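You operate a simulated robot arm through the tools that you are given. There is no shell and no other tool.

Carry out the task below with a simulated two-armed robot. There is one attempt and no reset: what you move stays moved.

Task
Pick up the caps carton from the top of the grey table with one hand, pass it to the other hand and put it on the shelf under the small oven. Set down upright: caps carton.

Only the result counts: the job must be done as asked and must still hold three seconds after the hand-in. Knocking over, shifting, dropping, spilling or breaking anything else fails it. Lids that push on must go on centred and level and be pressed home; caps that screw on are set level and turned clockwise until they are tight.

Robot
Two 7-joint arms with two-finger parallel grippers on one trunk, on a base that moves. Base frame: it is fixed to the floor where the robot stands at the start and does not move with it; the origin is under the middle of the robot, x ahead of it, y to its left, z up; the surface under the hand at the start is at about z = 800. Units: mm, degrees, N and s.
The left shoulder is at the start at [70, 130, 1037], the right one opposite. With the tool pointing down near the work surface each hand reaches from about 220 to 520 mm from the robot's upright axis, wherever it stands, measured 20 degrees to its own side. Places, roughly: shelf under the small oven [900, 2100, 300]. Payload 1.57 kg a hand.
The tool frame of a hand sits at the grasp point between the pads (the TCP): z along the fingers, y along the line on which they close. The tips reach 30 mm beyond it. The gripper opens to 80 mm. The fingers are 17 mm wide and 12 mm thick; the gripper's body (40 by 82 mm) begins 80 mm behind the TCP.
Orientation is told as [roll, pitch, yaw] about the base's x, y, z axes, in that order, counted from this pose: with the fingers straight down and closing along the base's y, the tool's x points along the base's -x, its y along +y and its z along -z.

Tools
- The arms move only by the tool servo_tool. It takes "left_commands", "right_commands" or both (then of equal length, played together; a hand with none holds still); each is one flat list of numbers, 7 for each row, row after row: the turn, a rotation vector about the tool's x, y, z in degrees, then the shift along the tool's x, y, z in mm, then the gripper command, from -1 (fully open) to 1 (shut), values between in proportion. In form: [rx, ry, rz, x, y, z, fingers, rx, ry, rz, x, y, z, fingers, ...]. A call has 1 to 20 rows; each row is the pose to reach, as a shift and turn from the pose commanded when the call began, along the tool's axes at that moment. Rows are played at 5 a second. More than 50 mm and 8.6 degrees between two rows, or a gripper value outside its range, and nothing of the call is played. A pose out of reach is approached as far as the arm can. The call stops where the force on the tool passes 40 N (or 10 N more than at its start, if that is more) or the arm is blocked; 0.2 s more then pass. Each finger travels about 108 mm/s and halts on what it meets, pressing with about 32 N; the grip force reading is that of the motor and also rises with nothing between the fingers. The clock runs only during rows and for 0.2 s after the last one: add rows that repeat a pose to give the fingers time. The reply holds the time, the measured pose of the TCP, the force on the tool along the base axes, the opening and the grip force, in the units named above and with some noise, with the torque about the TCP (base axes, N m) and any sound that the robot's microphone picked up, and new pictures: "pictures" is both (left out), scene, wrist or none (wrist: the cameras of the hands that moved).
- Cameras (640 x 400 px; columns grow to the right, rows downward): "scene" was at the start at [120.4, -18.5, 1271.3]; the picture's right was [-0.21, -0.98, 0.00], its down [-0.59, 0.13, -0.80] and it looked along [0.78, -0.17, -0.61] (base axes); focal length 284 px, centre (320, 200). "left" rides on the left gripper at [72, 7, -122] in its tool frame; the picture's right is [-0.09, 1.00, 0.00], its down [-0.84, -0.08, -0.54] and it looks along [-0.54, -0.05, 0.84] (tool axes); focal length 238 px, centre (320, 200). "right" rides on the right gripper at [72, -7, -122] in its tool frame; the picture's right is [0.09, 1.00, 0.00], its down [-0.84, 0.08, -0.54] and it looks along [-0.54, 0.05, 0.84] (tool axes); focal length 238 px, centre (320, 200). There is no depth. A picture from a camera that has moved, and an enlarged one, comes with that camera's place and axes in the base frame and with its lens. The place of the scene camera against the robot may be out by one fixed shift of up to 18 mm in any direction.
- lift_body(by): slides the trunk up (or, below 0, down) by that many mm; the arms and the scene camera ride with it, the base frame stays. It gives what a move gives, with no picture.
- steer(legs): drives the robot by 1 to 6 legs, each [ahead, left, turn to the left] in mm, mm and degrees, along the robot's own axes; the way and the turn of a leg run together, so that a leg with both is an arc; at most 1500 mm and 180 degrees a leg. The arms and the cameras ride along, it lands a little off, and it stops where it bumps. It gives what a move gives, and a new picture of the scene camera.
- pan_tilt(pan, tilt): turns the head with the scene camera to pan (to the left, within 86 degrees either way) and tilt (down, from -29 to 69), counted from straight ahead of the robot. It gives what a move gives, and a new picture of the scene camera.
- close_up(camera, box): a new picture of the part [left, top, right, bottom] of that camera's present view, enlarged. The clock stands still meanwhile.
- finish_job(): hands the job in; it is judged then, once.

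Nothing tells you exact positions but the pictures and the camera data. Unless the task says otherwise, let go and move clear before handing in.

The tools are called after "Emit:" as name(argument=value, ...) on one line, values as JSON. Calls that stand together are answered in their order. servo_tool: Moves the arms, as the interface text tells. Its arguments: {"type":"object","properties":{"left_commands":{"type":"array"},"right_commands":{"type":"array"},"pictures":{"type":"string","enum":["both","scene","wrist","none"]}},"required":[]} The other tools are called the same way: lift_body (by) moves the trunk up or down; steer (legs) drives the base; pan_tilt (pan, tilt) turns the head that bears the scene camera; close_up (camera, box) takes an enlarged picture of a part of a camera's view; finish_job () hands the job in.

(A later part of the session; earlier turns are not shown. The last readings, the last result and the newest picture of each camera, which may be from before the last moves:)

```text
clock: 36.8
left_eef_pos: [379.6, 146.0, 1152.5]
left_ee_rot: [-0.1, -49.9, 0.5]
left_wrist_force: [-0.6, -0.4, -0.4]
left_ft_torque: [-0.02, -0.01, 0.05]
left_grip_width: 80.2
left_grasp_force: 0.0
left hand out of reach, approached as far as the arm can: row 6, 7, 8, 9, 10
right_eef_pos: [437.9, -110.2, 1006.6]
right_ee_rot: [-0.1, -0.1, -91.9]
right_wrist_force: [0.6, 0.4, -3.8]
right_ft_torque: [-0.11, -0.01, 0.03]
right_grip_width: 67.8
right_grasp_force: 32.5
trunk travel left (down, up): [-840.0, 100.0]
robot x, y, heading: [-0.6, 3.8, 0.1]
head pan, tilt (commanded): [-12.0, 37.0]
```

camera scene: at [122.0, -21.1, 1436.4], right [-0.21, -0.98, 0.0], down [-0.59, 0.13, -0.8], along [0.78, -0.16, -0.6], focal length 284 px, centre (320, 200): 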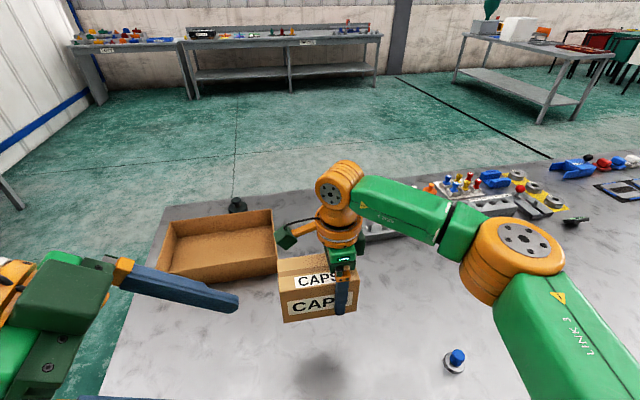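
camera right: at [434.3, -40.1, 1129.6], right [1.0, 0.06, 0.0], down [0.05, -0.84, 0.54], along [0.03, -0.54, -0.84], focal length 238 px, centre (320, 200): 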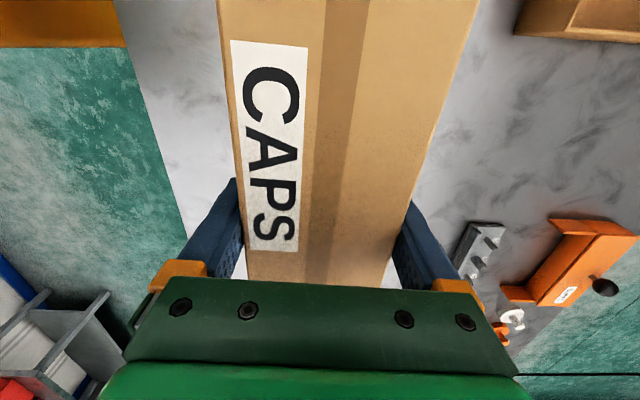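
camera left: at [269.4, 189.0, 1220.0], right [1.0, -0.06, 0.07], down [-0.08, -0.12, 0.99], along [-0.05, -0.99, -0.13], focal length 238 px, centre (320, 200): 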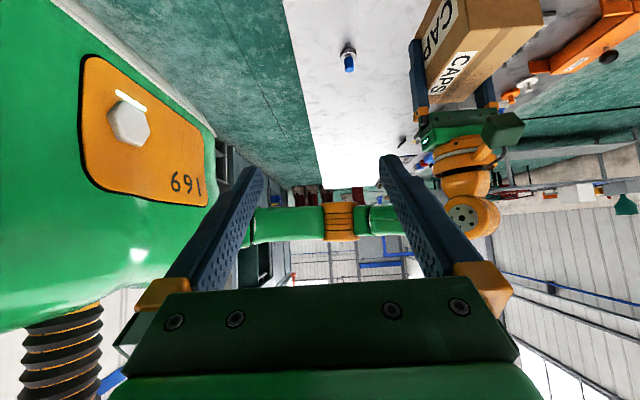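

Emit:
servo_tool(left_commands=[0, 8.3, 0, 1, 4, -3, -1, 0, 16.6, 0, 2, 8, -7, -1, 0, 25, 0, 3, 12, -10, -1, 0, 33.3, 0, 4, 16, -14, -1, 0, 41.6, 0, 5, 20, -17, -1, 0, 50, 0, 6.7, 24, -20, -1, 0, 50, 0, 6.7, 24, -20, -1], pictures="none")

Emit:
servo_tool(left_commands=[0, 0, -8.2, -3, 0, 0, -1, 0, 0, -16.4, -6, 0, 0, -1, 0, 0, -24.6, -9, 0, 0, -1, 0, 0, -32.8, -12, 0, 0, -1, 0, 0, -41, -15, 0, 0, -1, 0, 0, -49.2, -18, 0, 0, -1, 0, 0, -57.4, -21, 0, 0, -1, 0, 0, -65.6, -24, 0, 0, -1, 0, 0, -73.8, -27, 0, 0, -1, 0, 0, -82, -30, 0, 0, -1, 0, 0, -88, -30, 0, 0, -1, 0, 0, -88, -30, 0, 0, -1], pictures="both")

```text
clock: 38.4
left_eef_pos: [355.7, 172.0, 1158.3]
left_ee_rot: [-0.1, 0.0, 0.1]
left_wrist_force: [-1.0, -0.3, -0.3]
left_ft_torque: [0.02, -0.02, -0.02]
left_grip_width: 80.1
left_grasp_force: 0.1
right_eef_pos: [437.7, -109.9, 1007.7]
right_ee_rot: [0.0, 0.0, -91.9]
right_wrist_force: [-1.0, 0.3, -3.1]
right_ft_torque: [-0.12, 0.01, -0.04]
right_grip_width: 67.9
right_grasp_force: 31.5
trunk travel left (down, up): [-840.0, 100.0]
robot x, y, heading: [0.9, 0.3, 0.0]
head pan, tilt (commanded): [-12.0, 37.0]
```

```text
clock: 41.0
left_eef_pos: [387.6, 170.4, 1158.6]
left_ee_rot: [0.0, 0.2, 88.3]
left_wrist_force: [-1.2, -0.3, 0.9]
left_ft_torque: [-0.01, -0.01, -0.03]
left_grip_width: 80.0
left_grasp_force: 0.1
right_eef_pos: [438.2, -110.4, 1007.0]
right_ee_rot: [0.0, 0.1, -91.8]
right_wrist_force: [-0.5, 0.2, -4.1]
right_ft_torque: [-0.15, -0.02, 0.0]
right_grip_width: 67.6
right_grasp_force: 32.4
trunk travel left (down, up): [-840.0, 100.0]
robot x, y, heading: [2.3, -1.3, -0.0]
head pan, tilt (commanded): [-12.0, 37.0]
camera scene: at [121.6, -18.4, 1436.5], right [-0.21, -0.98, 0.0], down [-0.59, 0.13, -0.8], along [0.78, -0.17, -0.6], focal length 284 px, centre (320, 200)
camera left: at [377.2, 99.5, 1281.3], right [-0.99, 0.12, 0.0], down [0.1, 0.83, 0.54], along [0.07, 0.54, -0.84], focal length 238 px, centre (320, 200)
```

scene: 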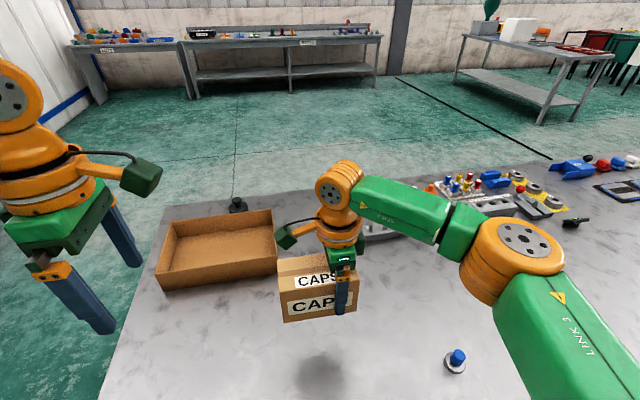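
left: 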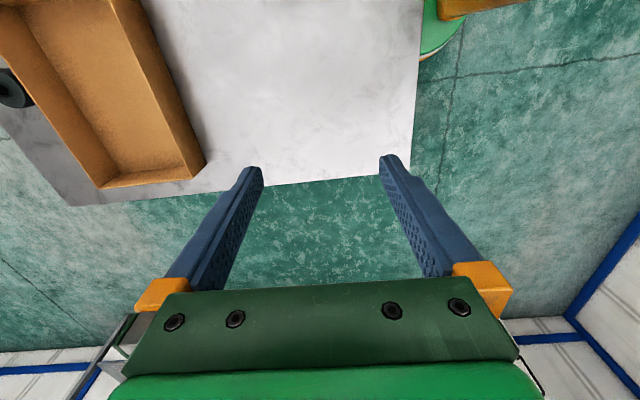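

Emit:
servo_tool(left_commands=[0, 8, 0, 11, -2.6, 5.8, -1, 0, 16, 0, 22, -5.2, 11.6, -1, 0, 24, 0, 33, -7.8, 17.4, -1, 0, 32, 0, 44, -10.4, 23.2, -1, 0, 40, 0, 55, -13, 29, -1, 0, 48, 0, 66, -15.6, 34.8, -1, 0, 56, 0, 77, -18.2, 40.6, -1, 0, 64, 0, 88, -20.8, 46.4, -1, 0, 72, 0, 99, -23.4, 52.2, -1, 0, 80, 0, 109, -25.6, 58, -1, 0, 80, 0, 109, -25.6, 58, -1], pictures="both")

```text
clock: 43.4
left_eef_pos: [409.6, 62.2, 1099.7]
left_ee_rot: [-0.1, 80.1, 88.0]
left_wrist_force: [-0.3, -0.5, 0.0]
left_ft_torque: [-0.02, -0.02, 0.02]
left_grip_width: 79.9
left_grasp_force: 0.0
right_eef_pos: [438.4, -109.7, 1006.9]
right_ee_rot: [0.0, 0.1, -92.0]
right_wrist_force: [0.6, 0.2, -3.7]
right_ft_torque: [-0.11, 0.01, -0.01]
right_grip_width: 67.9
right_grasp_force: 32.1
trunk travel left (down, up): [-840.0, 100.0]
robot x, y, heading: [0.9, -0.7, -0.2]
head pan, tilt (commanded): [-12.0, 37.0]
camera scene: at [121.6, -18.4, 1436.5], right [-0.21, -0.98, 0.0], down [-0.59, 0.13, -0.8], along [0.78, -0.17, -0.6], focal length 284 px, centre (320, 200)
camera left: at [404.9, 171.2, 1192.6], right [-0.99, 0.05, -0.09], down [0.1, 0.67, -0.73], along [0.03, -0.74, -0.67], focal length 238 px, centre (320, 200)
```

scene: 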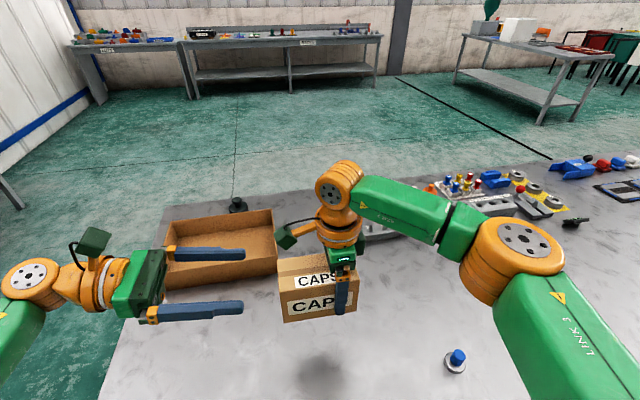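
left: 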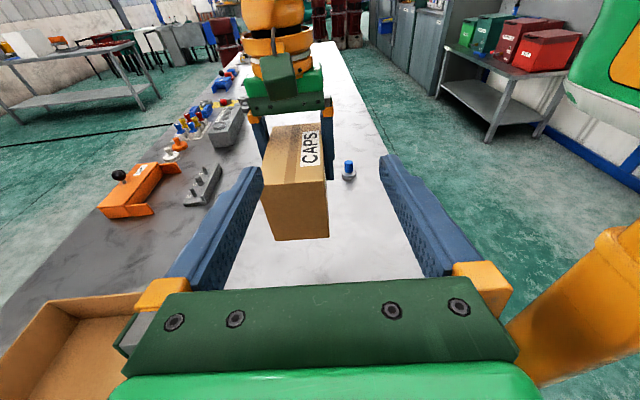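

The left hand now points at the carton's free end. I'll line it up with the carton's axis just outside that end.

Emit:
servo_tool(left_commands=[0, 0, 0, -16, -7, 6, -1, 0, 0, 0, -32, -14, 12, -1, 0, 0, 0, -48, -21, 18, -1, 0, 0, 0, -64, -28, 24, -1, 0, 0, 0, -79, -34.2, 30.6, -1, 0, 0, 0, -79, -34.2, 30.6, -1], pictures="both")

```text
clock: 44.8
left_eef_pos: [443.8, 43.4, 1015.7]
left_ee_rot: [-0.3, 80.1, 87.8]
left_wrist_force: [-0.3, -0.4, 0.3]
left_ft_torque: [-0.01, -0.01, 0.04]
left_grip_width: 80.0
left_grasp_force: 0.1
right_eef_pos: [437.8, -109.9, 1006.5]
right_ee_rot: [0.0, 0.0, -91.9]
right_wrist_force: [0.0, -0.2, -4.1]
right_ft_torque: [-0.12, 0.02, 0.01]
right_grip_width: 67.8
right_grasp_force: 31.8
trunk travel left (down, up): [-840.0, 100.0]
robot x, y, heading: [-2.7, -1.4, -0.2]
head pan, tilt (commanded): [-12.0, 37.0]
camera scene: at [121.4, -18.3, 1436.6], right [-0.21, -0.98, 0.0], down [-0.59, 0.13, -0.8], along [0.78, -0.17, -0.6], focal length 284 px, centre (320, 200)
camera left: at [438.7, 152.1, 1109.4], right [-0.99, 0.05, -0.09], down [0.1, 0.68, -0.73], along [0.03, -0.74, -0.68], focal length 238 px, centre (320, 200)
```

scene: 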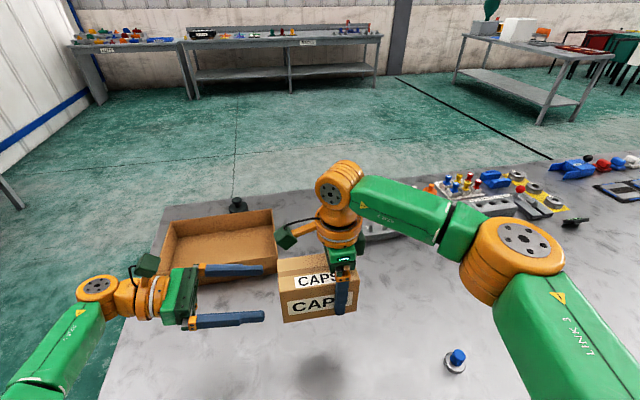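
left: 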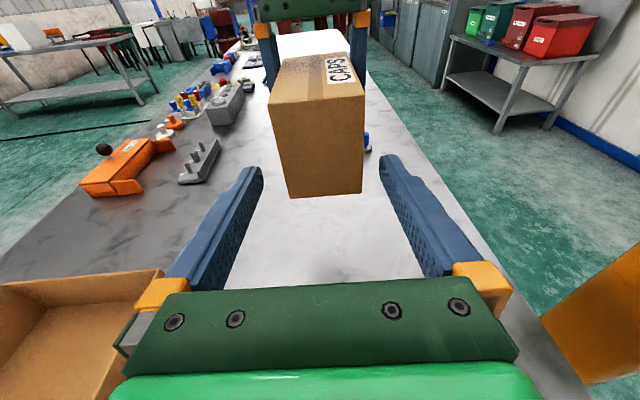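

Alignment is within about a millimetre. I'll advance along the finger axis so the left fingers straddle the free end.

Emit:
servo_tool(left_commands=[0, 0, 0, 0, 0, 16, -1, 0, 0, 0, 0, 0, 32, -1, 0, 0, 0, 0, 0, 48, -1, 0, 0, 0, 0, 0, 64, -1, 0, 0, 0, 0, 0, 80, -1, 0, 0, 0, 0, 0, 94, -1, 0, 0, 0, 0, 0, 94, -1], pictures="both")

```text
clock: 46.4
left_eef_pos: [439.7, -49.1, 1001.6]
left_ee_rot: [-0.4, 80.1, 87.9]
left_wrist_force: [0.2, 0.8, -0.5]
left_ft_torque: [0.05, 0.0, 0.0]
left_grip_width: 79.8
left_grasp_force: 0.0
right_eef_pos: [437.7, -108.9, 1006.5]
right_ee_rot: [0.0, 0.0, -91.9]
right_wrist_force: [-0.2, -0.1, -4.3]
right_ft_torque: [-0.12, 0.0, -0.02]
right_grip_width: 68.0
right_grasp_force: 32.1
trunk travel left (down, up): [-840.0, 100.0]
robot x, y, heading: [-1.7, -0.6, 0.2]
head pan, tilt (commanded): [-12.0, 37.0]
camera scene: at [121.6, -18.3, 1436.5], right [-0.21, -0.98, 0.0], down [-0.59, 0.13, -0.8], along [0.78, -0.17, -0.6], focal length 284 px, centre (320, 200)
camera left: at [434.8, 60.0, 1094.6], right [-0.99, 0.05, -0.09], down [0.1, 0.68, -0.73], along [0.03, -0.74, -0.68], focal length 238 px, centre (320, 200)
```

scene: 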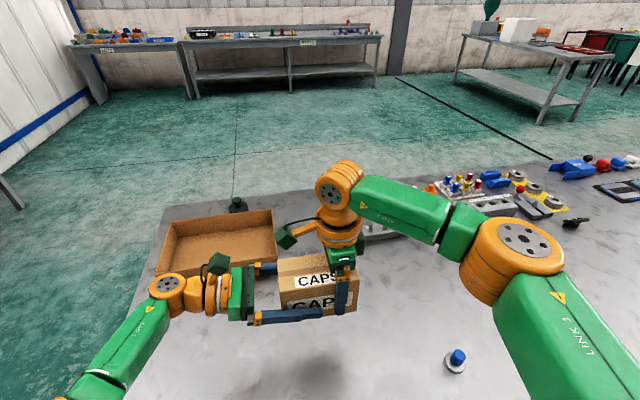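
left: 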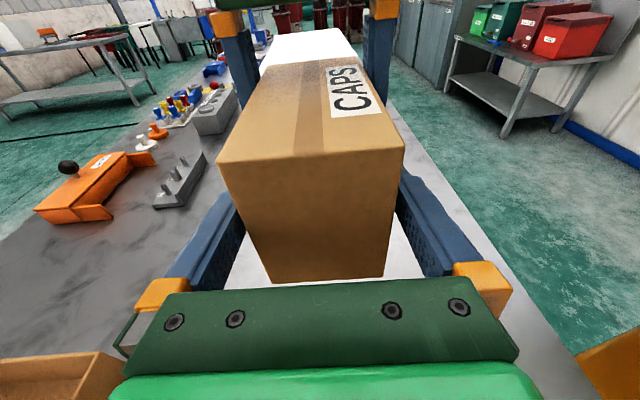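

The left fingers straddle the carton symmetrically. I'll close the left grip while the right still holds.

Emit:
servo_tool(left_commands=[0, 0, 0, 0, 0, 0, 0, 0, 0, 0, 0, 0, 0, 0.5, 0, 0, 0, 0, 0, 0, 1, 0, 0, 0, 0, 0, 0, 1, 0, 0, 0, 0, 0, 0, 1], pictures="both")

```text
clock: 47.6
left_eef_pos: [438.6, -48.3, 1002.7]
left_ee_rot: [-0.2, 80.1, 88.1]
left_wrist_force: [3.7, -6.8, 0.3]
left_ft_torque: [0.41, -0.09, 0.62]
left_grip_width: 68.0
left_grasp_force: 31.8
right_eef_pos: [437.9, -109.3, 1007.1]
right_ee_rot: [0.0, 0.0, -91.8]
right_wrist_force: [-4.6, 4.5, -2.1]
right_ft_torque: [-0.42, 0.1, -0.33]
right_grip_width: 68.0
right_grasp_force: 32.3
trunk travel left (down, up): [-840.0, 100.0]
robot x, y, heading: [-0.6, -5.0, -0.0]
head pan, tilt (commanded): [-12.0, 37.0]
camera scene: at [121.7, -18.5, 1436.5], right [-0.21, -0.98, 0.0], down [-0.59, 0.13, -0.8], along [0.78, -0.17, -0.6], focal length 284 px, centre (320, 200)
camera left: at [434.8, 60.0, 1094.6], right [-0.99, 0.05, -0.09], down [0.1, 0.68, -0.73], along [0.03, -0.74, -0.68], focal length 238 px, centre (320, 200)
```

scene: 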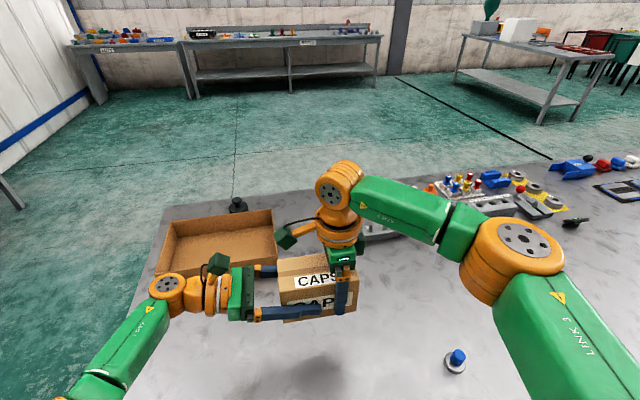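
left: 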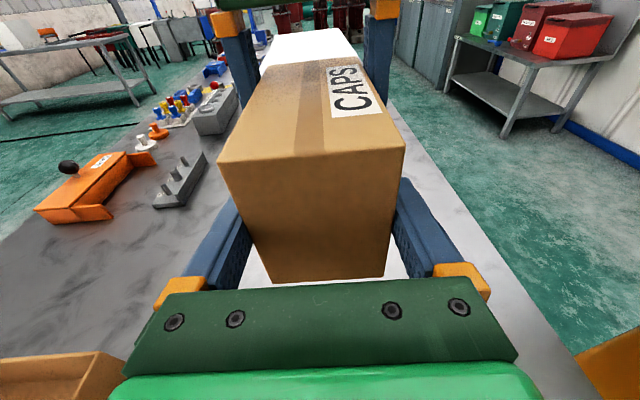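

Both hands hold the carton. Now I'll open the right hand and raise it straight up, with the left keeping its grip.

Emit:
servo_tool(right_commands=[0, 0, 0, 0, 0, 0, 0.4, 0, 0, 0, 0, 0, 0, -0.3, 0, 0, 0, 0, 0, 0, -1, 0, 0, 0, 0, 0, 0, -1, 0, 0, 0, 0, 0, 0, -1], left_commands=[0, 0, 0, 0, 0, 0, 1, 0, 0, 0, 0, 0, 0, 1, 0, 0, 0, 0, 0, 0, 1, 0, 0, 0, 0, 0, 0, 1, 0, 0, 0, 0, 0, 0, 1], pictures="both")

```text
clock: 48.8
left_eef_pos: [439.2, -48.8, 1001.8]
left_ee_rot: [-0.3, 80.1, 87.9]
left_wrist_force: [-0.9, 0.2, -0.4]
left_ft_torque: [0.07, 0.0, 0.02]
left_grip_width: 68.2
left_grasp_force: 31.5
right_eef_pos: [438.6, -109.9, 1006.8]
right_ee_rot: [0.1, 0.0, -91.8]
right_wrist_force: [0.8, 0.5, -0.9]
right_ft_torque: [0.0, 0.0, -0.01]
right_grip_width: 80.1
right_grasp_force: 0.0
trunk travel left (down, up): [-840.0, 100.0]
robot x, y, heading: [-3.3, 1.3, 0.2]
head pan, tilt (commanded): [-12.0, 37.0]
camera scene: at [121.7, -18.5, 1436.5], right [-0.21, -0.98, 0.0], down [-0.59, 0.13, -0.8], along [0.78, -0.17, -0.6], focal length 284 px, centre (320, 200)
camera right: at [434.0, -38.0, 1129.8], right [1.0, 0.06, 0.0], down [0.05, -0.84, 0.54], along [0.03, -0.54, -0.84], focal length 238 px, centre (320, 200)
camera left: at [434.8, 60.0, 1094.5], right [-0.99, 0.05, -0.09], down [0.1, 0.68, -0.73], along [0.03, -0.74, -0.68], focal length 238 px, centre (320, 200)
```

scene: 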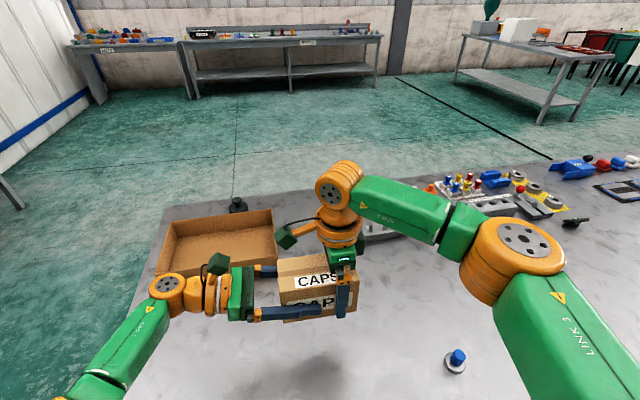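
right: 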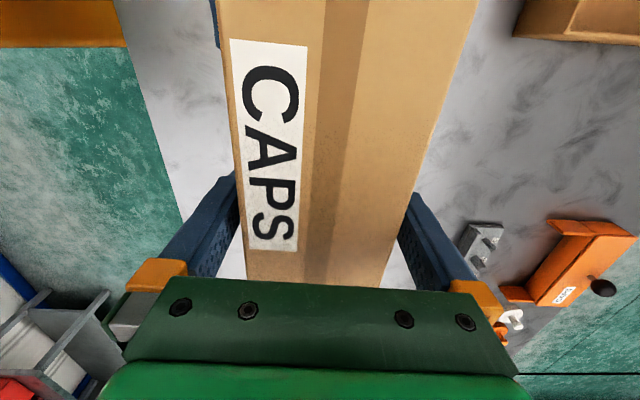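
left: 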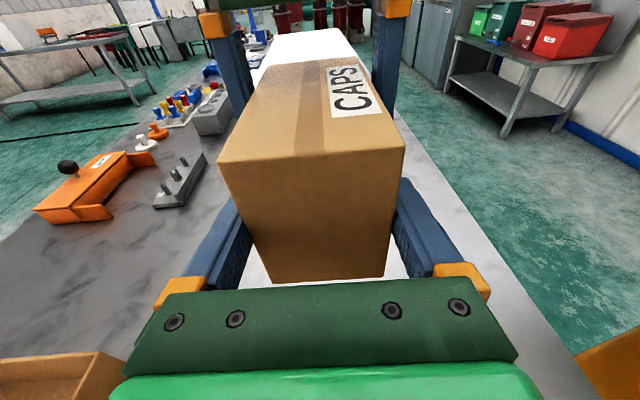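

Emit:
servo_tool(right_commands=[0, 0, 0, 0, 0, -10, -1, 0, 0, 0, 0, 0, -25, -1, 0, 0, 0, 0, 0, -45, -1, 0, 0, 0, 0, 0, -65, -1, 0, 0, 0, 0, 0, -85, -1, 0, 0, 0, 0, 0, -85, -1], left_commands=[0, 0, 0, 0, 0, 0, 1, 0, 0, 0, 0, 0, 0, 1, 0, 0, 0, 0, 0, 0, 1, 0, 0, 0, 0, 0, 0, 1, 0, 0, 0, 0, 0, 0, 1, 0, 0, 0, 0, 0, 0, 1], pictures="both")

```text
clock: 50.2
left_eef_pos: [439.2, -48.1, 1002.4]
left_ee_rot: [-0.1, 80.1, 88.0]
left_wrist_force: [-0.1, 0.5, -0.2]
left_ft_torque: [0.11, -0.02, -0.01]
left_grip_width: 67.5
left_grasp_force: 32.2
right_eef_pos: [438.0, -106.9, 1093.9]
right_ee_rot: [-0.1, 0.0, -91.9]
right_wrist_force: [-0.8, 0.1, 0.4]
right_ft_torque: [0.0, 0.0, -0.03]
right_grip_width: 80.1
right_grasp_force: 0.1
trunk travel left (down, up): [-840.0, 100.0]
robot x, y, heading: [-0.6, 0.3, 0.0]
head pan, tilt (commanded): [-12.0, 37.0]
camera scene: at [121.7, -18.6, 1436.5], right [-0.21, -0.98, 0.0], down [-0.59, 0.13, -0.8], along [0.78, -0.17, -0.6], focal length 284 px, centre (320, 200)
camera right: at [435.1, -35.8, 1216.4], right [1.0, 0.06, 0.0], down [0.05, -0.84, 0.54], along [0.03, -0.54, -0.84], focal length 238 px, centre (320, 200)
camera left: at [434.8, 59.9, 1094.5], right [-0.99, 0.05, -0.09], down [0.1, 0.68, -0.73], along [0.03, -0.74, -0.68], focal length 238 px, centre (320, 200)
```

scene: 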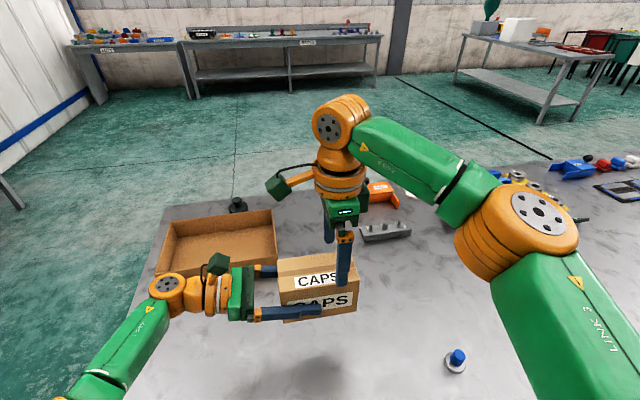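
right: 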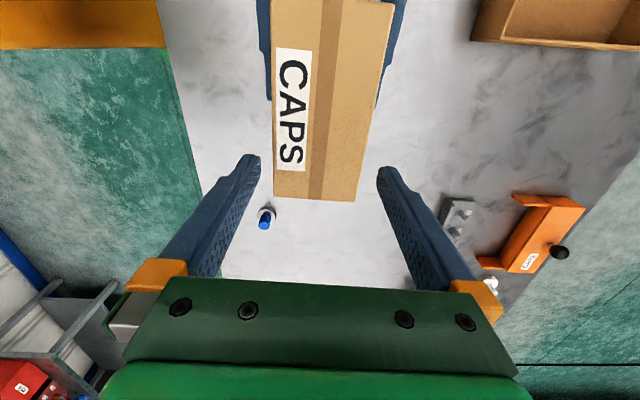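
left: 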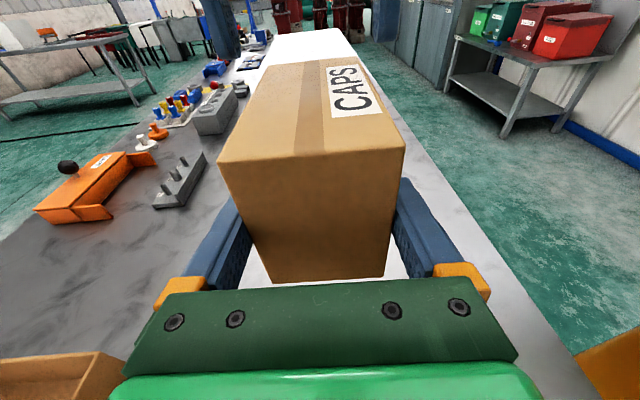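

The handover worked: the left hand holds the carton alone and level. I'll move the right hand up and out of the way to its own side.

Emit:
servo_tool(right_commands=[0, 0, 0, 0, 0, -20, -1, 0, 0, 0, 0, 0, -40, -1, 0, 0, -8.3, -14, -7, -42, -1, 0, 0, -16.6, -28, -14, -43, -1, 0, 0, -24.9, -42, -21, -44, -1, 0, 0, -33.2, -56, -28, -45, -1, 0, 0, -41.5, -70, -35, -46, -1, 0, 0, -49.8, -84, -42, -47, -1, 0, 0, -58.1, -98, -49, -48, -1, 0, 0, -66.4, -112, -56, -49, -1, 0, 0, -74.7, -126, -63, -50, -1, 0, 0, -83, -140, -70, -50, -1, 0, 0, -91.3, -153, -75, -50, -1, 0, 0, -91.3, -153, -75, -50, -1], pictures="scene")

```text
clock: 53.2
left_eef_pos: [440.1, -47.6, 1001.2]
left_ee_rot: [-0.2, 80.0, 88.0]
left_wrist_force: [-0.2, 0.3, -0.4]
left_ft_torque: [0.12, -0.01, -0.01]
left_grip_width: 68.2
left_grasp_force: 32.5
right_eef_pos: [358.2, -257.9, 1140.4]
right_ee_rot: [0.0, -0.1, -0.6]
right_wrist_force: [0.2, -0.6, -1.1]
right_ft_torque: [-0.01, 0.0, 0.03]
right_grip_width: 79.6
right_grasp_force: 0.1
trunk travel left (down, up): [-840.0, 100.0]
robot x, y, heading: [4.2, -2.8, -0.1]
head pan, tilt (commanded): [-12.0, 37.0]
camera scene: at [121.8, -18.3, 1436.5], right [-0.21, -0.98, 0.0], down [-0.59, 0.13, -0.8], along [0.78, -0.17, -0.6], focal length 284 px, centre (320, 200)
```

scene: 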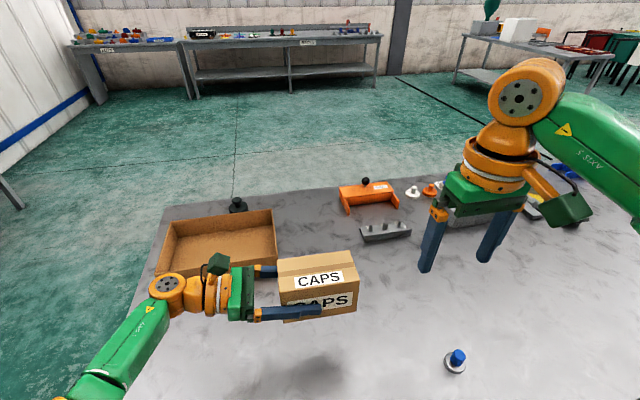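

Emit:
servo_tool(left_commands=[8.08, 0, -1.43, 1.1, -3.2, -14, 1, 16.16, 0, -2.86, 2.3, -6.3, -28, 1, 24.2, 0, -4.3, 3.4, -9.5, -42, 1, 32.3, 0, -5.7, 4.5, -12.7, -56, 1, 40.4, 0, -7.15, 5.7, -15.8, -70, 1, 48.5, 0, -8.6, 6.8, -19, -84, 1, 56.6, 0, -10, 8, -22.2, -98, 1, 64.6, 0, -11.4, 9.1, -25.3, -112, 1, 72.7, 0, -12.9, 10.2, -28.5, -126, 1, 80.8, 0, -14.3, 11.4, -31.6, -140, 1, 88.9, 0, -15.7, 12.5, -34.8, -154, 1, 88.9, 0, -15.7, 12.5, -34.8, -154, 1], pictures="both")

```text
clock: 55.5
left_eef_pos: [476.0, 143.8, 1007.5]
left_ee_rot: [-40.8, 75.0, 130.9]
left_wrist_force: [0.3, 0.8, -3.7]
left_ft_torque: [0.02, 0.09, -0.02]
left_grip_width: 67.7
left_grasp_force: 32.2
left hand out of reach, approached as far as the arm can: row 10, 11
right_eef_pos: [360.2, -254.7, 1140.4]
right_ee_rot: [-0.1, 0.0, -0.6]
right_wrist_force: [-0.6, 0.6, 0.1]
right_ft_torque: [-0.04, -0.04, 0.03]
right_grip_width: 80.0
right_grasp_force: 0.0
trunk travel left (down, up): [-840.0, 100.0]
robot x, y, heading: [3.1, -1.4, -0.0]
head pan, tilt (commanded): [-12.0, 37.0]
stopped in row 11 (left hand): the arm was blocked; the commanded pose is now the measured one
camera scene: at [122.0, -14.4, 1436.5], right [-0.21, -0.98, 0.0], down [-0.59, 0.12, -0.8], along [0.78, -0.17, -0.6], focal length 284 px, centre (320, 200)
camera left: at [367.0, 139.2, 1099.9], right [-0.17, -0.95, -0.26], down [-0.66, 0.31, -0.69], along [0.73, 0.05, -0.68], focal length 238 px, centre (320, 200)
```

scene: 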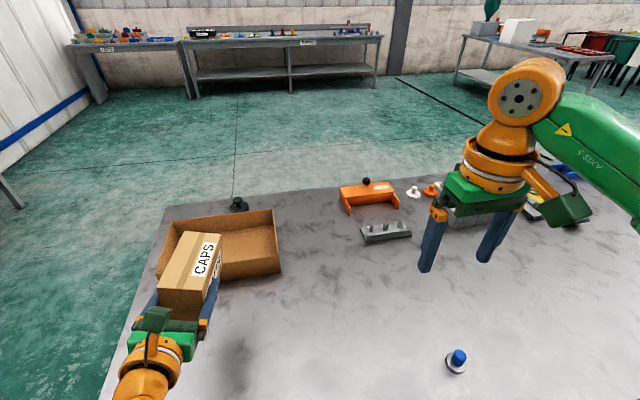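
left: 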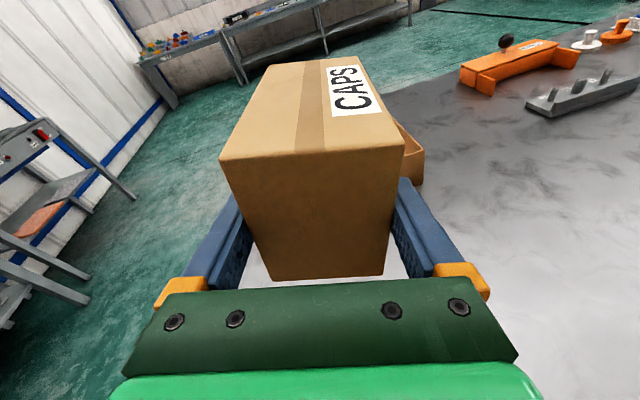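

The left hand now points forward with the carton, but the arm was blocked near the end and the carton is rolled about 10°. I'll check the left elbow with the head camera before continuing.

Emit:
pan_tilt(pan=45, tilt=45)

```text
clock: 56.8
left_eef_pos: [475.3, 141.1, 1008.0]
left_ee_rot: [-41.3, 74.9, 130.5]
left_wrist_force: [-0.8, -0.5, -3.8]
left_ft_torque: [0.01, 0.12, 0.03]
left_grip_width: 68.2
left_grasp_force: 32.2
right_eef_pos: [358.5, -257.9, 1139.2]
right_ee_rot: [0.1, 0.0, -0.7]
right_wrist_force: [0.5, 0.8, -0.4]
right_ft_torque: [0.02, -0.04, 0.03]
right_grip_width: 80.0
right_grasp_force: 0.3
trunk travel left (down, up): [-840.0, 100.0]
robot x, y, heading: [1.7, 0.5, -0.1]
head pan, tilt (commanded): [45.0, 45.0]
camera scene: at [94.3, 57.7, 1424.8], right [0.71, -0.71, 0.0], down [-0.5, -0.5, -0.71], along [0.5, 0.5, -0.71], focal length 284 px, centre (320, 200)
```

scene: 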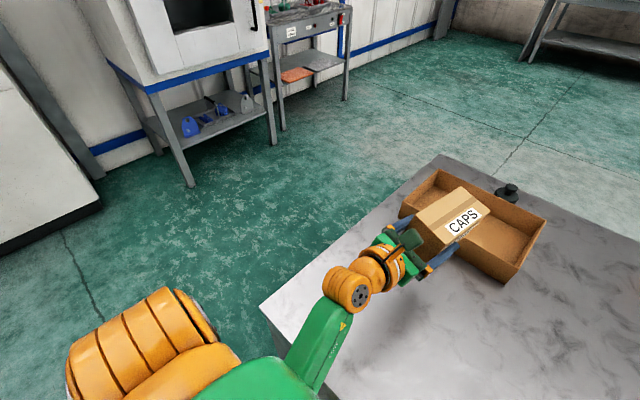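

Emit:
servo_tool(left_commands=[-3.1, 0.6, -1.9, 6, 2, -3, 1, -6.2, 1.2, -3.8, 12, 4, -7, 1, -9.2, 1.8, -5.7, 18, 5, -10, 1, -12.3, 2.4, -7.55, 24, 7, -13, 1, -12.3, 2.4, -7.55, 24, 7, -13, 1], pictures="both")

```text
clock: 58.0
left_eef_pos: [465.9, 130.1, 1033.3]
left_ee_rot: [1.2, 80.0, 161.1]
left_wrist_force: [0.4, -0.3, -3.6]
left_ft_torque: [0.05, 0.13, -0.01]
left_grip_width: 68.0
left_grasp_force: 32.0
right_eef_pos: [359.8, -257.8, 1139.2]
right_ee_rot: [0.0, 0.0, -0.6]
right_wrist_force: [0.2, 0.5, 0.8]
right_ft_torque: [-0.02, -0.02, 0.03]
right_grip_width: 79.7
right_grasp_force: 0.0
trunk travel left (down, up): [-840.0, 100.0]
robot x, y, heading: [-1.8, 0.2, -0.0]
head pan, tilt (commanded): [45.0, 45.0]
camera scene: at [94.1, 57.5, 1424.8], right [0.71, -0.71, 0.0], down [-0.5, -0.5, -0.71], along [0.5, 0.5, -0.71], focal length 284 px, centre (320, 200)
camera left: at [360.9, 161.6, 1125.6], right [-0.36, -0.93, -0.09], down [-0.61, 0.3, -0.73], along [0.71, -0.21, -0.68], focal length 238 px, centre (320, 200)
```

scene: 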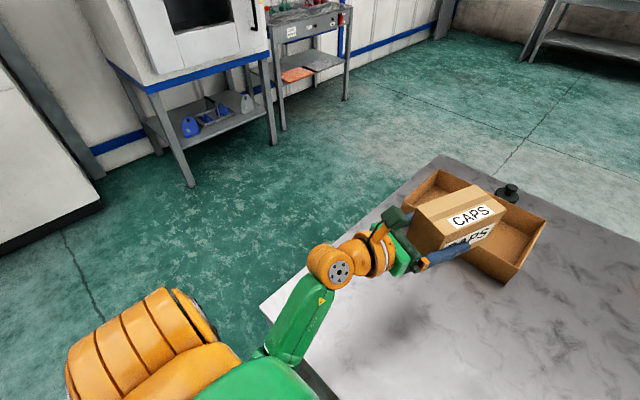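
left: 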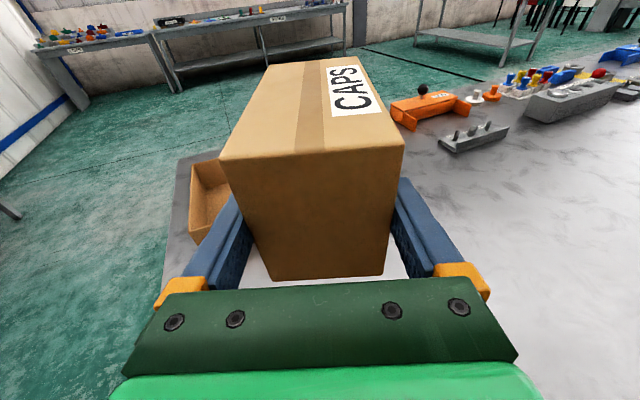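

The carton is level again in the left hand, with the hand pointing 19° inward of straight ahead. I'll tuck the right arm in and extend the left a little so the base can stay clear of the oven legs.

Emit:
servo_tool(right_commands=[0, 0, 0, 20, 6, 0, -1, 0, 0, 0, 40, 12, 0, -1, 0, 0, 0, 60, 18, 0, -1, 0, 0, 0, 80, 24, 0, -1, 0, 0, 0, 100, 30, 0, -1, 0, 0, 0, 100, 30, 0, -1], left_commands=[0, 0, 0, 0, 0, 15, 1, 0, 0, 0, 0, 0, 30, 1, 0, 0, 0, 0, 0, 45, 1, 0, 0, 0, 0, 0, 60, 1, 0, 0, 0, 0, 0, 75, 1, 0, 0, 0, 0, 0, 75, 1], pictures="both")

```text
clock: 59.4
left_eef_pos: [536.8, 102.4, 1018.7]
left_ee_rot: [1.1, 80.1, 160.9]
left_wrist_force: [0.5, 0.3, -4.2]
left_ft_torque: [0.05, 0.13, 0.01]
left_grip_width: 67.8
left_grasp_force: 32.0
right_eef_pos: [261.1, -225.8, 1137.0]
right_ee_rot: [0.0, 0.0, -0.6]
right_wrist_force: [0.0, 0.4, 0.5]
right_ft_torque: [0.0, 0.01, 0.01]
right_grip_width: 80.0
right_grasp_force: 0.0
trunk travel left (down, up): [-840.0, 100.0]
robot x, y, heading: [0.9, -1.1, 0.0]
head pan, tilt (commanded): [45.0, 45.0]
camera scene: at [94.3, 57.5, 1424.8], right [0.71, -0.71, 0.0], down [-0.5, -0.5, -0.71], along [0.5, 0.5, -0.71], focal length 284 px, centre (320, 200)
camera right: at [188.7, -233.2, 1259.9], right [-0.08, 1.0, 0.0], down [0.84, 0.07, 0.54], along [0.54, 0.04, -0.84], focal length 238 px, centre (320, 200)
camera left: at [430.8, 134.8, 1111.5], right [-0.36, -0.93, -0.09], down [-0.61, 0.3, -0.73], along [0.71, -0.21, -0.68], focal length 238 px, centre (320, 200)
```

scene: 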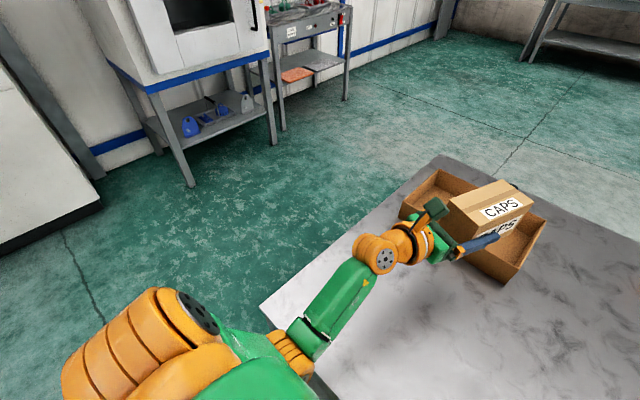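
right: 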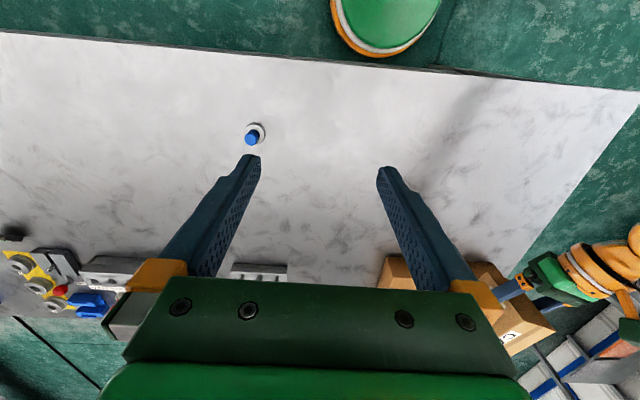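
left: 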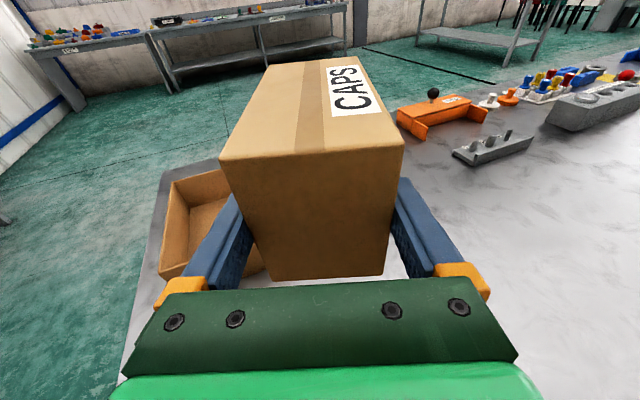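

Now I'll drive: back away from the table, then sideways to the left until clear of it.

Emit:
steer(legs=[[-160, 0, 0], [0, 900, 0]])

```text
clock: 65.0
left_eef_pos: [375.1, 982.7, 1020.1]
left_ee_rot: [0.9, 80.1, 161.0]
left_wrist_force: [0.2, -0.1, -2.5]
left_ft_torque: [0.03, 0.09, -0.04]
left_grip_width: 67.6
left_grasp_force: 31.6
right_eef_pos: [100.1, 650.1, 1137.1]
right_ee_rot: [0.2, 0.0, -0.2]
right_wrist_force: [0.2, -0.5, -0.3]
right_ft_torque: [0.01, -0.02, -0.01]
right_grip_width: 80.0
right_grasp_force: 0.1
trunk travel left (down, up): [-840.0, 100.0]
robot x, y, heading: [-159.1, 876.0, 0.0]
head pan, tilt (commanded): [45.0, 45.0]
camera scene: at [-66.1, 934.6, 1424.8], right [0.71, -0.7, 0.0], down [-0.5, -0.5, -0.71], along [0.5, 0.5, -0.71], focal length 284 px, centre (320, 200)
```

scene: 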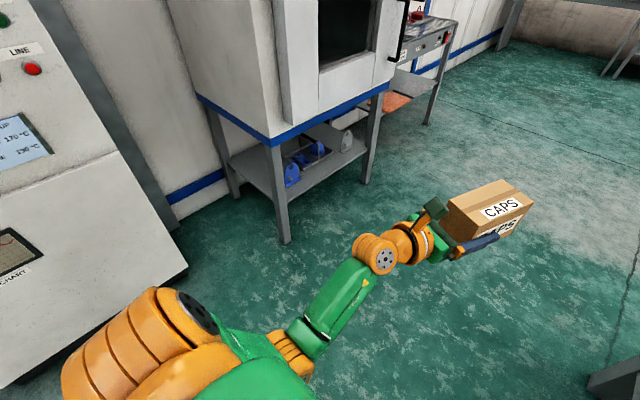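

Emit:
steer(legs=[[1350, 0, 0], [0, 0, 109]])

Emit:
pan_tilt(pan=-5, tilt=45)

```text
clock: 76.4
left_eef_pos: [899.1, 1344.7, 1018.9]
left_ee_rot: [1.1, 80.1, -88.4]
left_wrist_force: [0.3, 0.2, -3.5]
left_ft_torque: [-0.12, -0.03, -0.01]
left_grip_width: 67.6
left_grasp_force: 31.8
right_eef_pos: [1305.5, 1203.6, 1136.2]
right_ee_rot: [0.0, 0.0, 109.9]
right_wrist_force: [0.9, 0.5, -0.6]
right_ft_torque: [-0.02, -0.01, -0.02]
right_grip_width: 79.9
right_grasp_force: 0.1
trunk travel left (down, up): [-840.0, 100.0]
robot x, y, heading: [1182.3, 881.5, 110.2]
head pan, tilt (commanded): [45.0, 45.0]
camera scene: at [1077.2, 961.4, 1424.8], right [0.41, 0.91, 0.0], down [0.64, -0.29, -0.71], along [-0.64, 0.29, -0.71], focal length 284 px, centre (320, 200)
```

scene: 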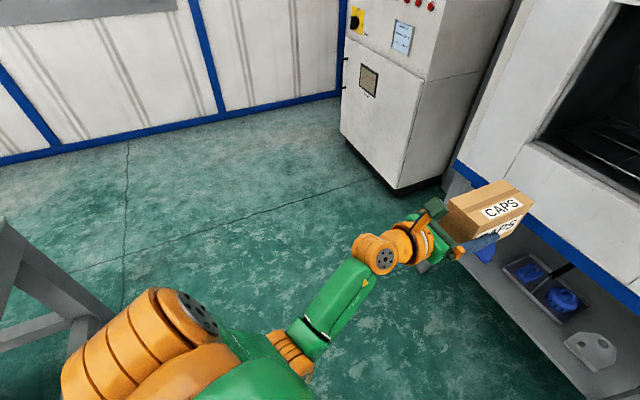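

```text
clock: 77.6
left_eef_pos: [899.9, 1345.3, 1020.7]
left_ee_rot: [1.2, 80.1, -88.4]
left_wrist_force: [0.3, -0.1, -4.6]
left_ft_torque: [-0.13, 0.02, 0.01]
left_grip_width: 68.0
left_grasp_force: 31.4
right_eef_pos: [1306.0, 1202.6, 1136.8]
right_ee_rot: [-0.1, 0.0, 109.9]
right_wrist_force: [-0.4, 0.8, -0.4]
right_ft_torque: [0.0, 0.02, 0.03]
right_grip_width: 79.9
right_grasp_force: 0.0
trunk travel left (down, up): [-840.0, 100.0]
robot x, y, heading: [1185.5, 879.4, 110.3]
head pan, tilt (commanded): [-5.0, 45.0]
camera scene: at [1129.2, 1006.1, 1424.8], right [0.96, 0.27, 0.0], down [0.19, -0.68, -0.71], along [-0.19, 0.68, -0.71], focal length 284 px, centre (320, 200)
```

scene: 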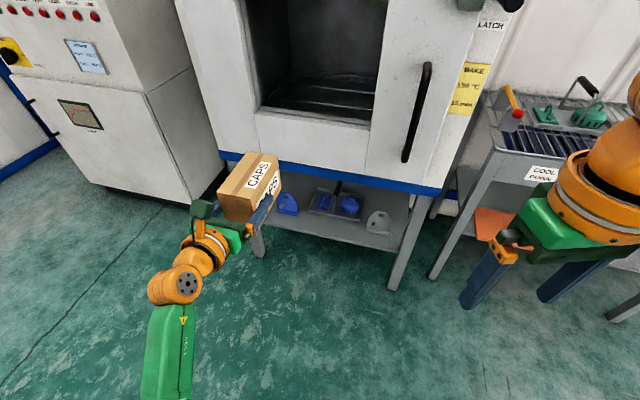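

The robot faces the oven with the carton aligned at x≈899, pointing along +y. I'll lower the trunk here, well short of the oven, then look at the shelf from below the oven's edge.

Emit:
lift_body(by=-600)

Emit:
pan_tilt(pan=0, tilt=20)

Emit:
close_up(camera="left", box=[0, 0, 640, 400])

```text
refused: -600 is not a number from -400 to 400
```

```text
clock: 78.5
left_eef_pos: [898.5, 1345.1, 1019.0]
left_ee_rot: [1.0, 80.1, -88.3]
left_wrist_force: [-0.2, -0.2, -3.1]
left_ft_torque: [-0.1, 0.04, 0.0]
left_grip_width: 67.7
left_grasp_force: 32.1
right_eef_pos: [1305.3, 1202.2, 1137.1]
right_ee_rot: [0.0, 0.1, 109.9]
right_wrist_force: [-0.5, -0.3, -0.4]
right_ft_torque: [-0.01, 0.02, -0.02]
right_grip_width: 79.8
right_grasp_force: 0.1
trunk travel left (down, up): [-840.0, 100.0]
robot x, y, heading: [1180.7, 881.3, 110.7]
head pan, tilt (commanded): [0.0, 20.0]
camera scene: at [1118.4, 1015.0, 1463.3], right [0.94, 0.35, 0.0], down [0.12, -0.32, -0.94], along [-0.33, 0.88, -0.34], focal length 284 px, centre (320, 200)
```

scene: 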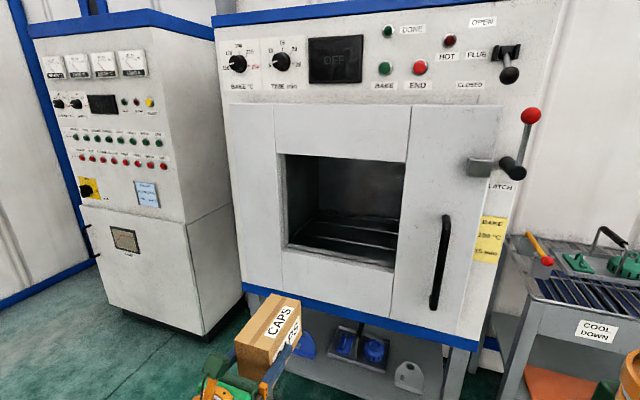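

```text
1.00 times, centred on (320, 200) of left (not enlarged: the box is as wide or as high as the picture)
camera zoom: at [905.7, 1237.6, 1111.4], right [1.0, -0.01, -0.09], down [-0.07, -0.68, -0.73], along [-0.05, 0.73, -0.68], focal length 238 px, centre (320, 200)
```

zoom: 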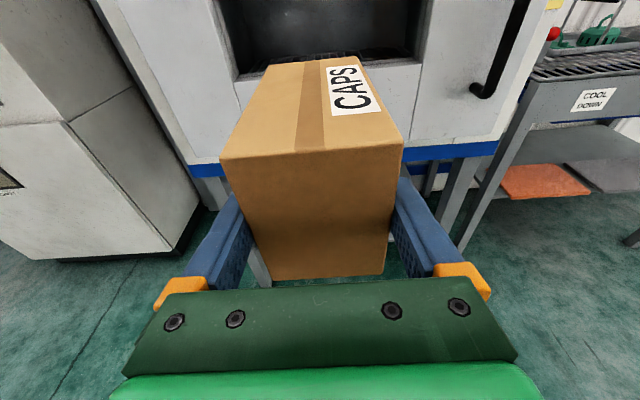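

Emit:
lift_body(by=-350)

Emit:
lift_body(by=-250)

Emit:
pan_tilt(pan=-5, tilt=30)

Emit:
close_up(camera="left", box=[0, 0, 640, 400])

```text
clock: 81.9
left_eef_pos: [899.7, 1344.7, 669.4]
left_ee_rot: [1.2, 80.1, -88.4]
left_wrist_force: [0.5, 0.3, -3.7]
left_ft_torque: [-0.12, -0.03, 0.02]
left_grip_width: 67.7
left_grasp_force: 31.9
right_eef_pos: [1305.9, 1202.4, 786.6]
right_ee_rot: [0.0, 0.0, 109.9]
right_wrist_force: [0.0, 0.0, -0.4]
right_ft_torque: [-0.05, 0.02, -0.02]
right_grip_width: 79.8
right_grasp_force: 0.1
trunk travel left (down, up): [-490.0, 450.0]
robot x, y, heading: [1181.7, 883.2, 110.7]
head pan, tilt (commanded): [0.0, 20.0]
```

```text
clock: 84.5
left_eef_pos: [900.2, 1344.6, 418.9]
left_ee_rot: [1.1, 80.1, -88.3]
left_wrist_force: [0.2, 0.2, -3.5]
left_ft_torque: [-0.11, -0.02, 0.01]
left_grip_width: 67.9
left_grasp_force: 31.9
right_eef_pos: [1306.4, 1201.9, 537.6]
right_ee_rot: [0.0, 0.0, 110.0]
right_wrist_force: [0.1, 0.1, -0.1]
right_ft_torque: [-0.01, -0.02, 0.01]
right_grip_width: 80.2
right_grasp_force: 0.0
trunk travel left (down, up): [-240.0, 700.0]
robot x, y, heading: [1182.8, 878.5, 110.4]
head pan, tilt (commanded): [0.0, 20.0]
```

```text
clock: 85.2
left_eef_pos: [899.7, 1343.9, 418.2]
left_ee_rot: [1.1, 80.1, -88.3]
left_wrist_force: [0.9, -0.8, -4.4]
left_ft_torque: [-0.15, 0.0, -0.01]
left_grip_width: 67.8
left_grasp_force: 32.3
right_eef_pos: [1305.0, 1202.3, 537.0]
right_ee_rot: [0.1, 0.0, 110.0]
right_wrist_force: [0.6, 0.6, 0.1]
right_ft_torque: [0.02, 0.03, -0.03]
right_grip_width: 80.0
right_grasp_force: 0.0
trunk travel left (down, up): [-240.0, 700.0]
robot x, y, heading: [1182.9, 877.1, 110.4]
head pan, tilt (commanded): [-5.0, 30.0]
camera scene: at [1127.1, 1014.3, 847.4], right [0.96, 0.27, 0.0], down [0.13, -0.48, -0.87], along [-0.23, 0.83, -0.5], focal length 284 px, centre (320, 200)
```

scene: 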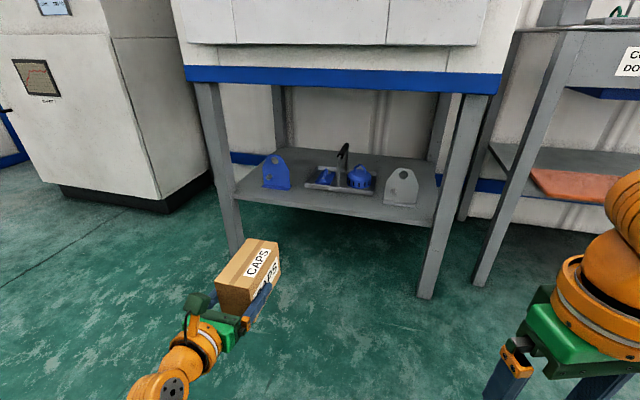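

```text
1.00 times, centred on (320, 200) of left (not enlarged: the box is as wide or as high as the picture)
camera zoom: at [906.0, 1237.0, 511.4], right [1.0, -0.01, -0.09], down [-0.07, -0.68, -0.73], along [-0.05, 0.73, -0.68], focal length 238 px, centre (320, 200)
```

zoom: 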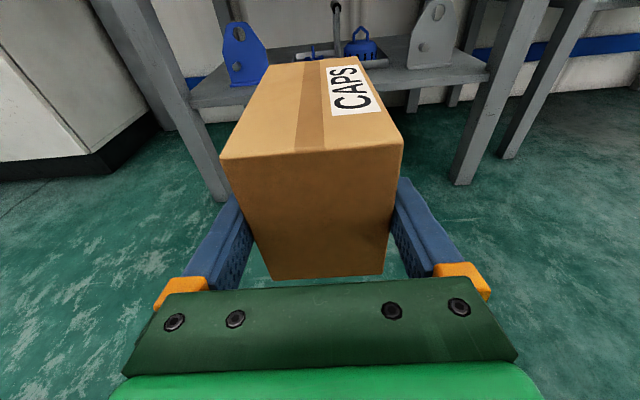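

Emit:
close_up(camera="scene", box=[200, 120, 460, 280])

Emit:
close_up(camera="scene", box=[225, 135, 345, 225])

Emit:
close_up(camera="scene", box=[330, 135, 450, 225])

```text
2.46 times, centred on (330, 200) of scene
camera zoom: at [1127.1, 1014.3, 847.4], right [0.96, 0.27, 0.0], down [0.13, -0.48, -0.87], along [-0.23, 0.83, -0.5], focal length 700 px, centre (295, 200)
```

zoom: 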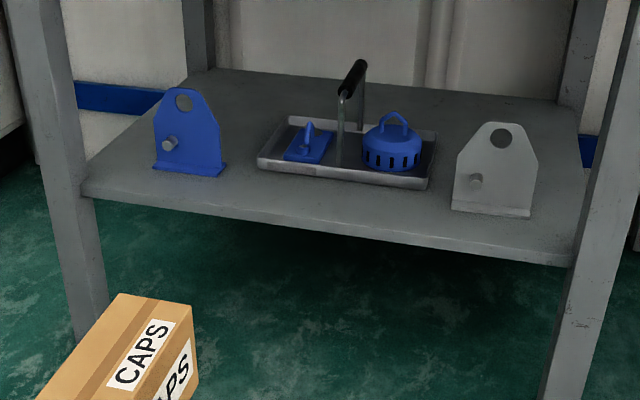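

```text
4.44 times, centred on (285, 180) of scene
camera zoom: at [1127.1, 1014.3, 847.4], right [0.96, 0.27, 0.0], down [0.13, -0.48, -0.87], along [-0.23, 0.83, -0.5], focal length 1264 px, centre (476, 289)
```

zoom: 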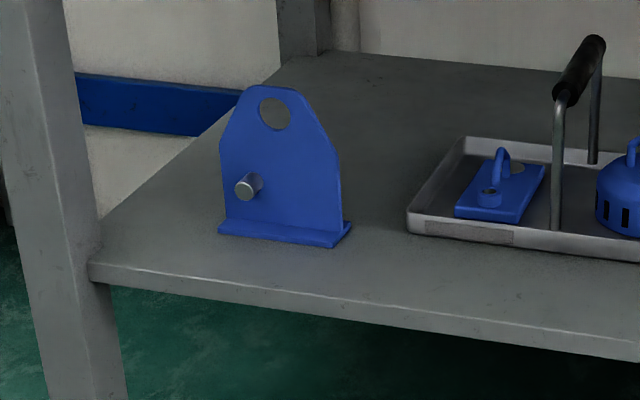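

```text
4.44 times, centred on (390, 180) of scene
camera zoom: at [1127.1, 1014.3, 847.4], right [0.96, 0.27, 0.0], down [0.13, -0.48, -0.87], along [-0.23, 0.83, -0.5], focal length 1264 px, centre (9, 289)
```

zoom: 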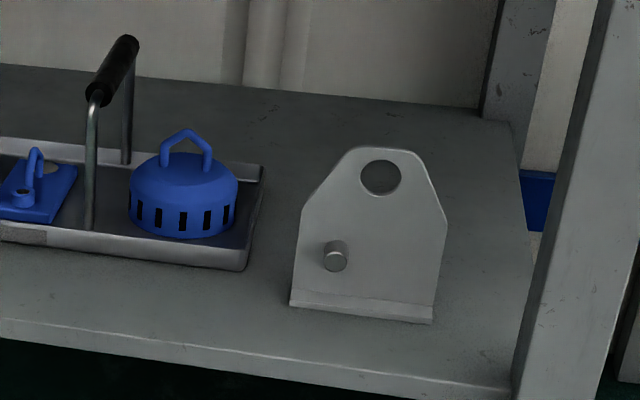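

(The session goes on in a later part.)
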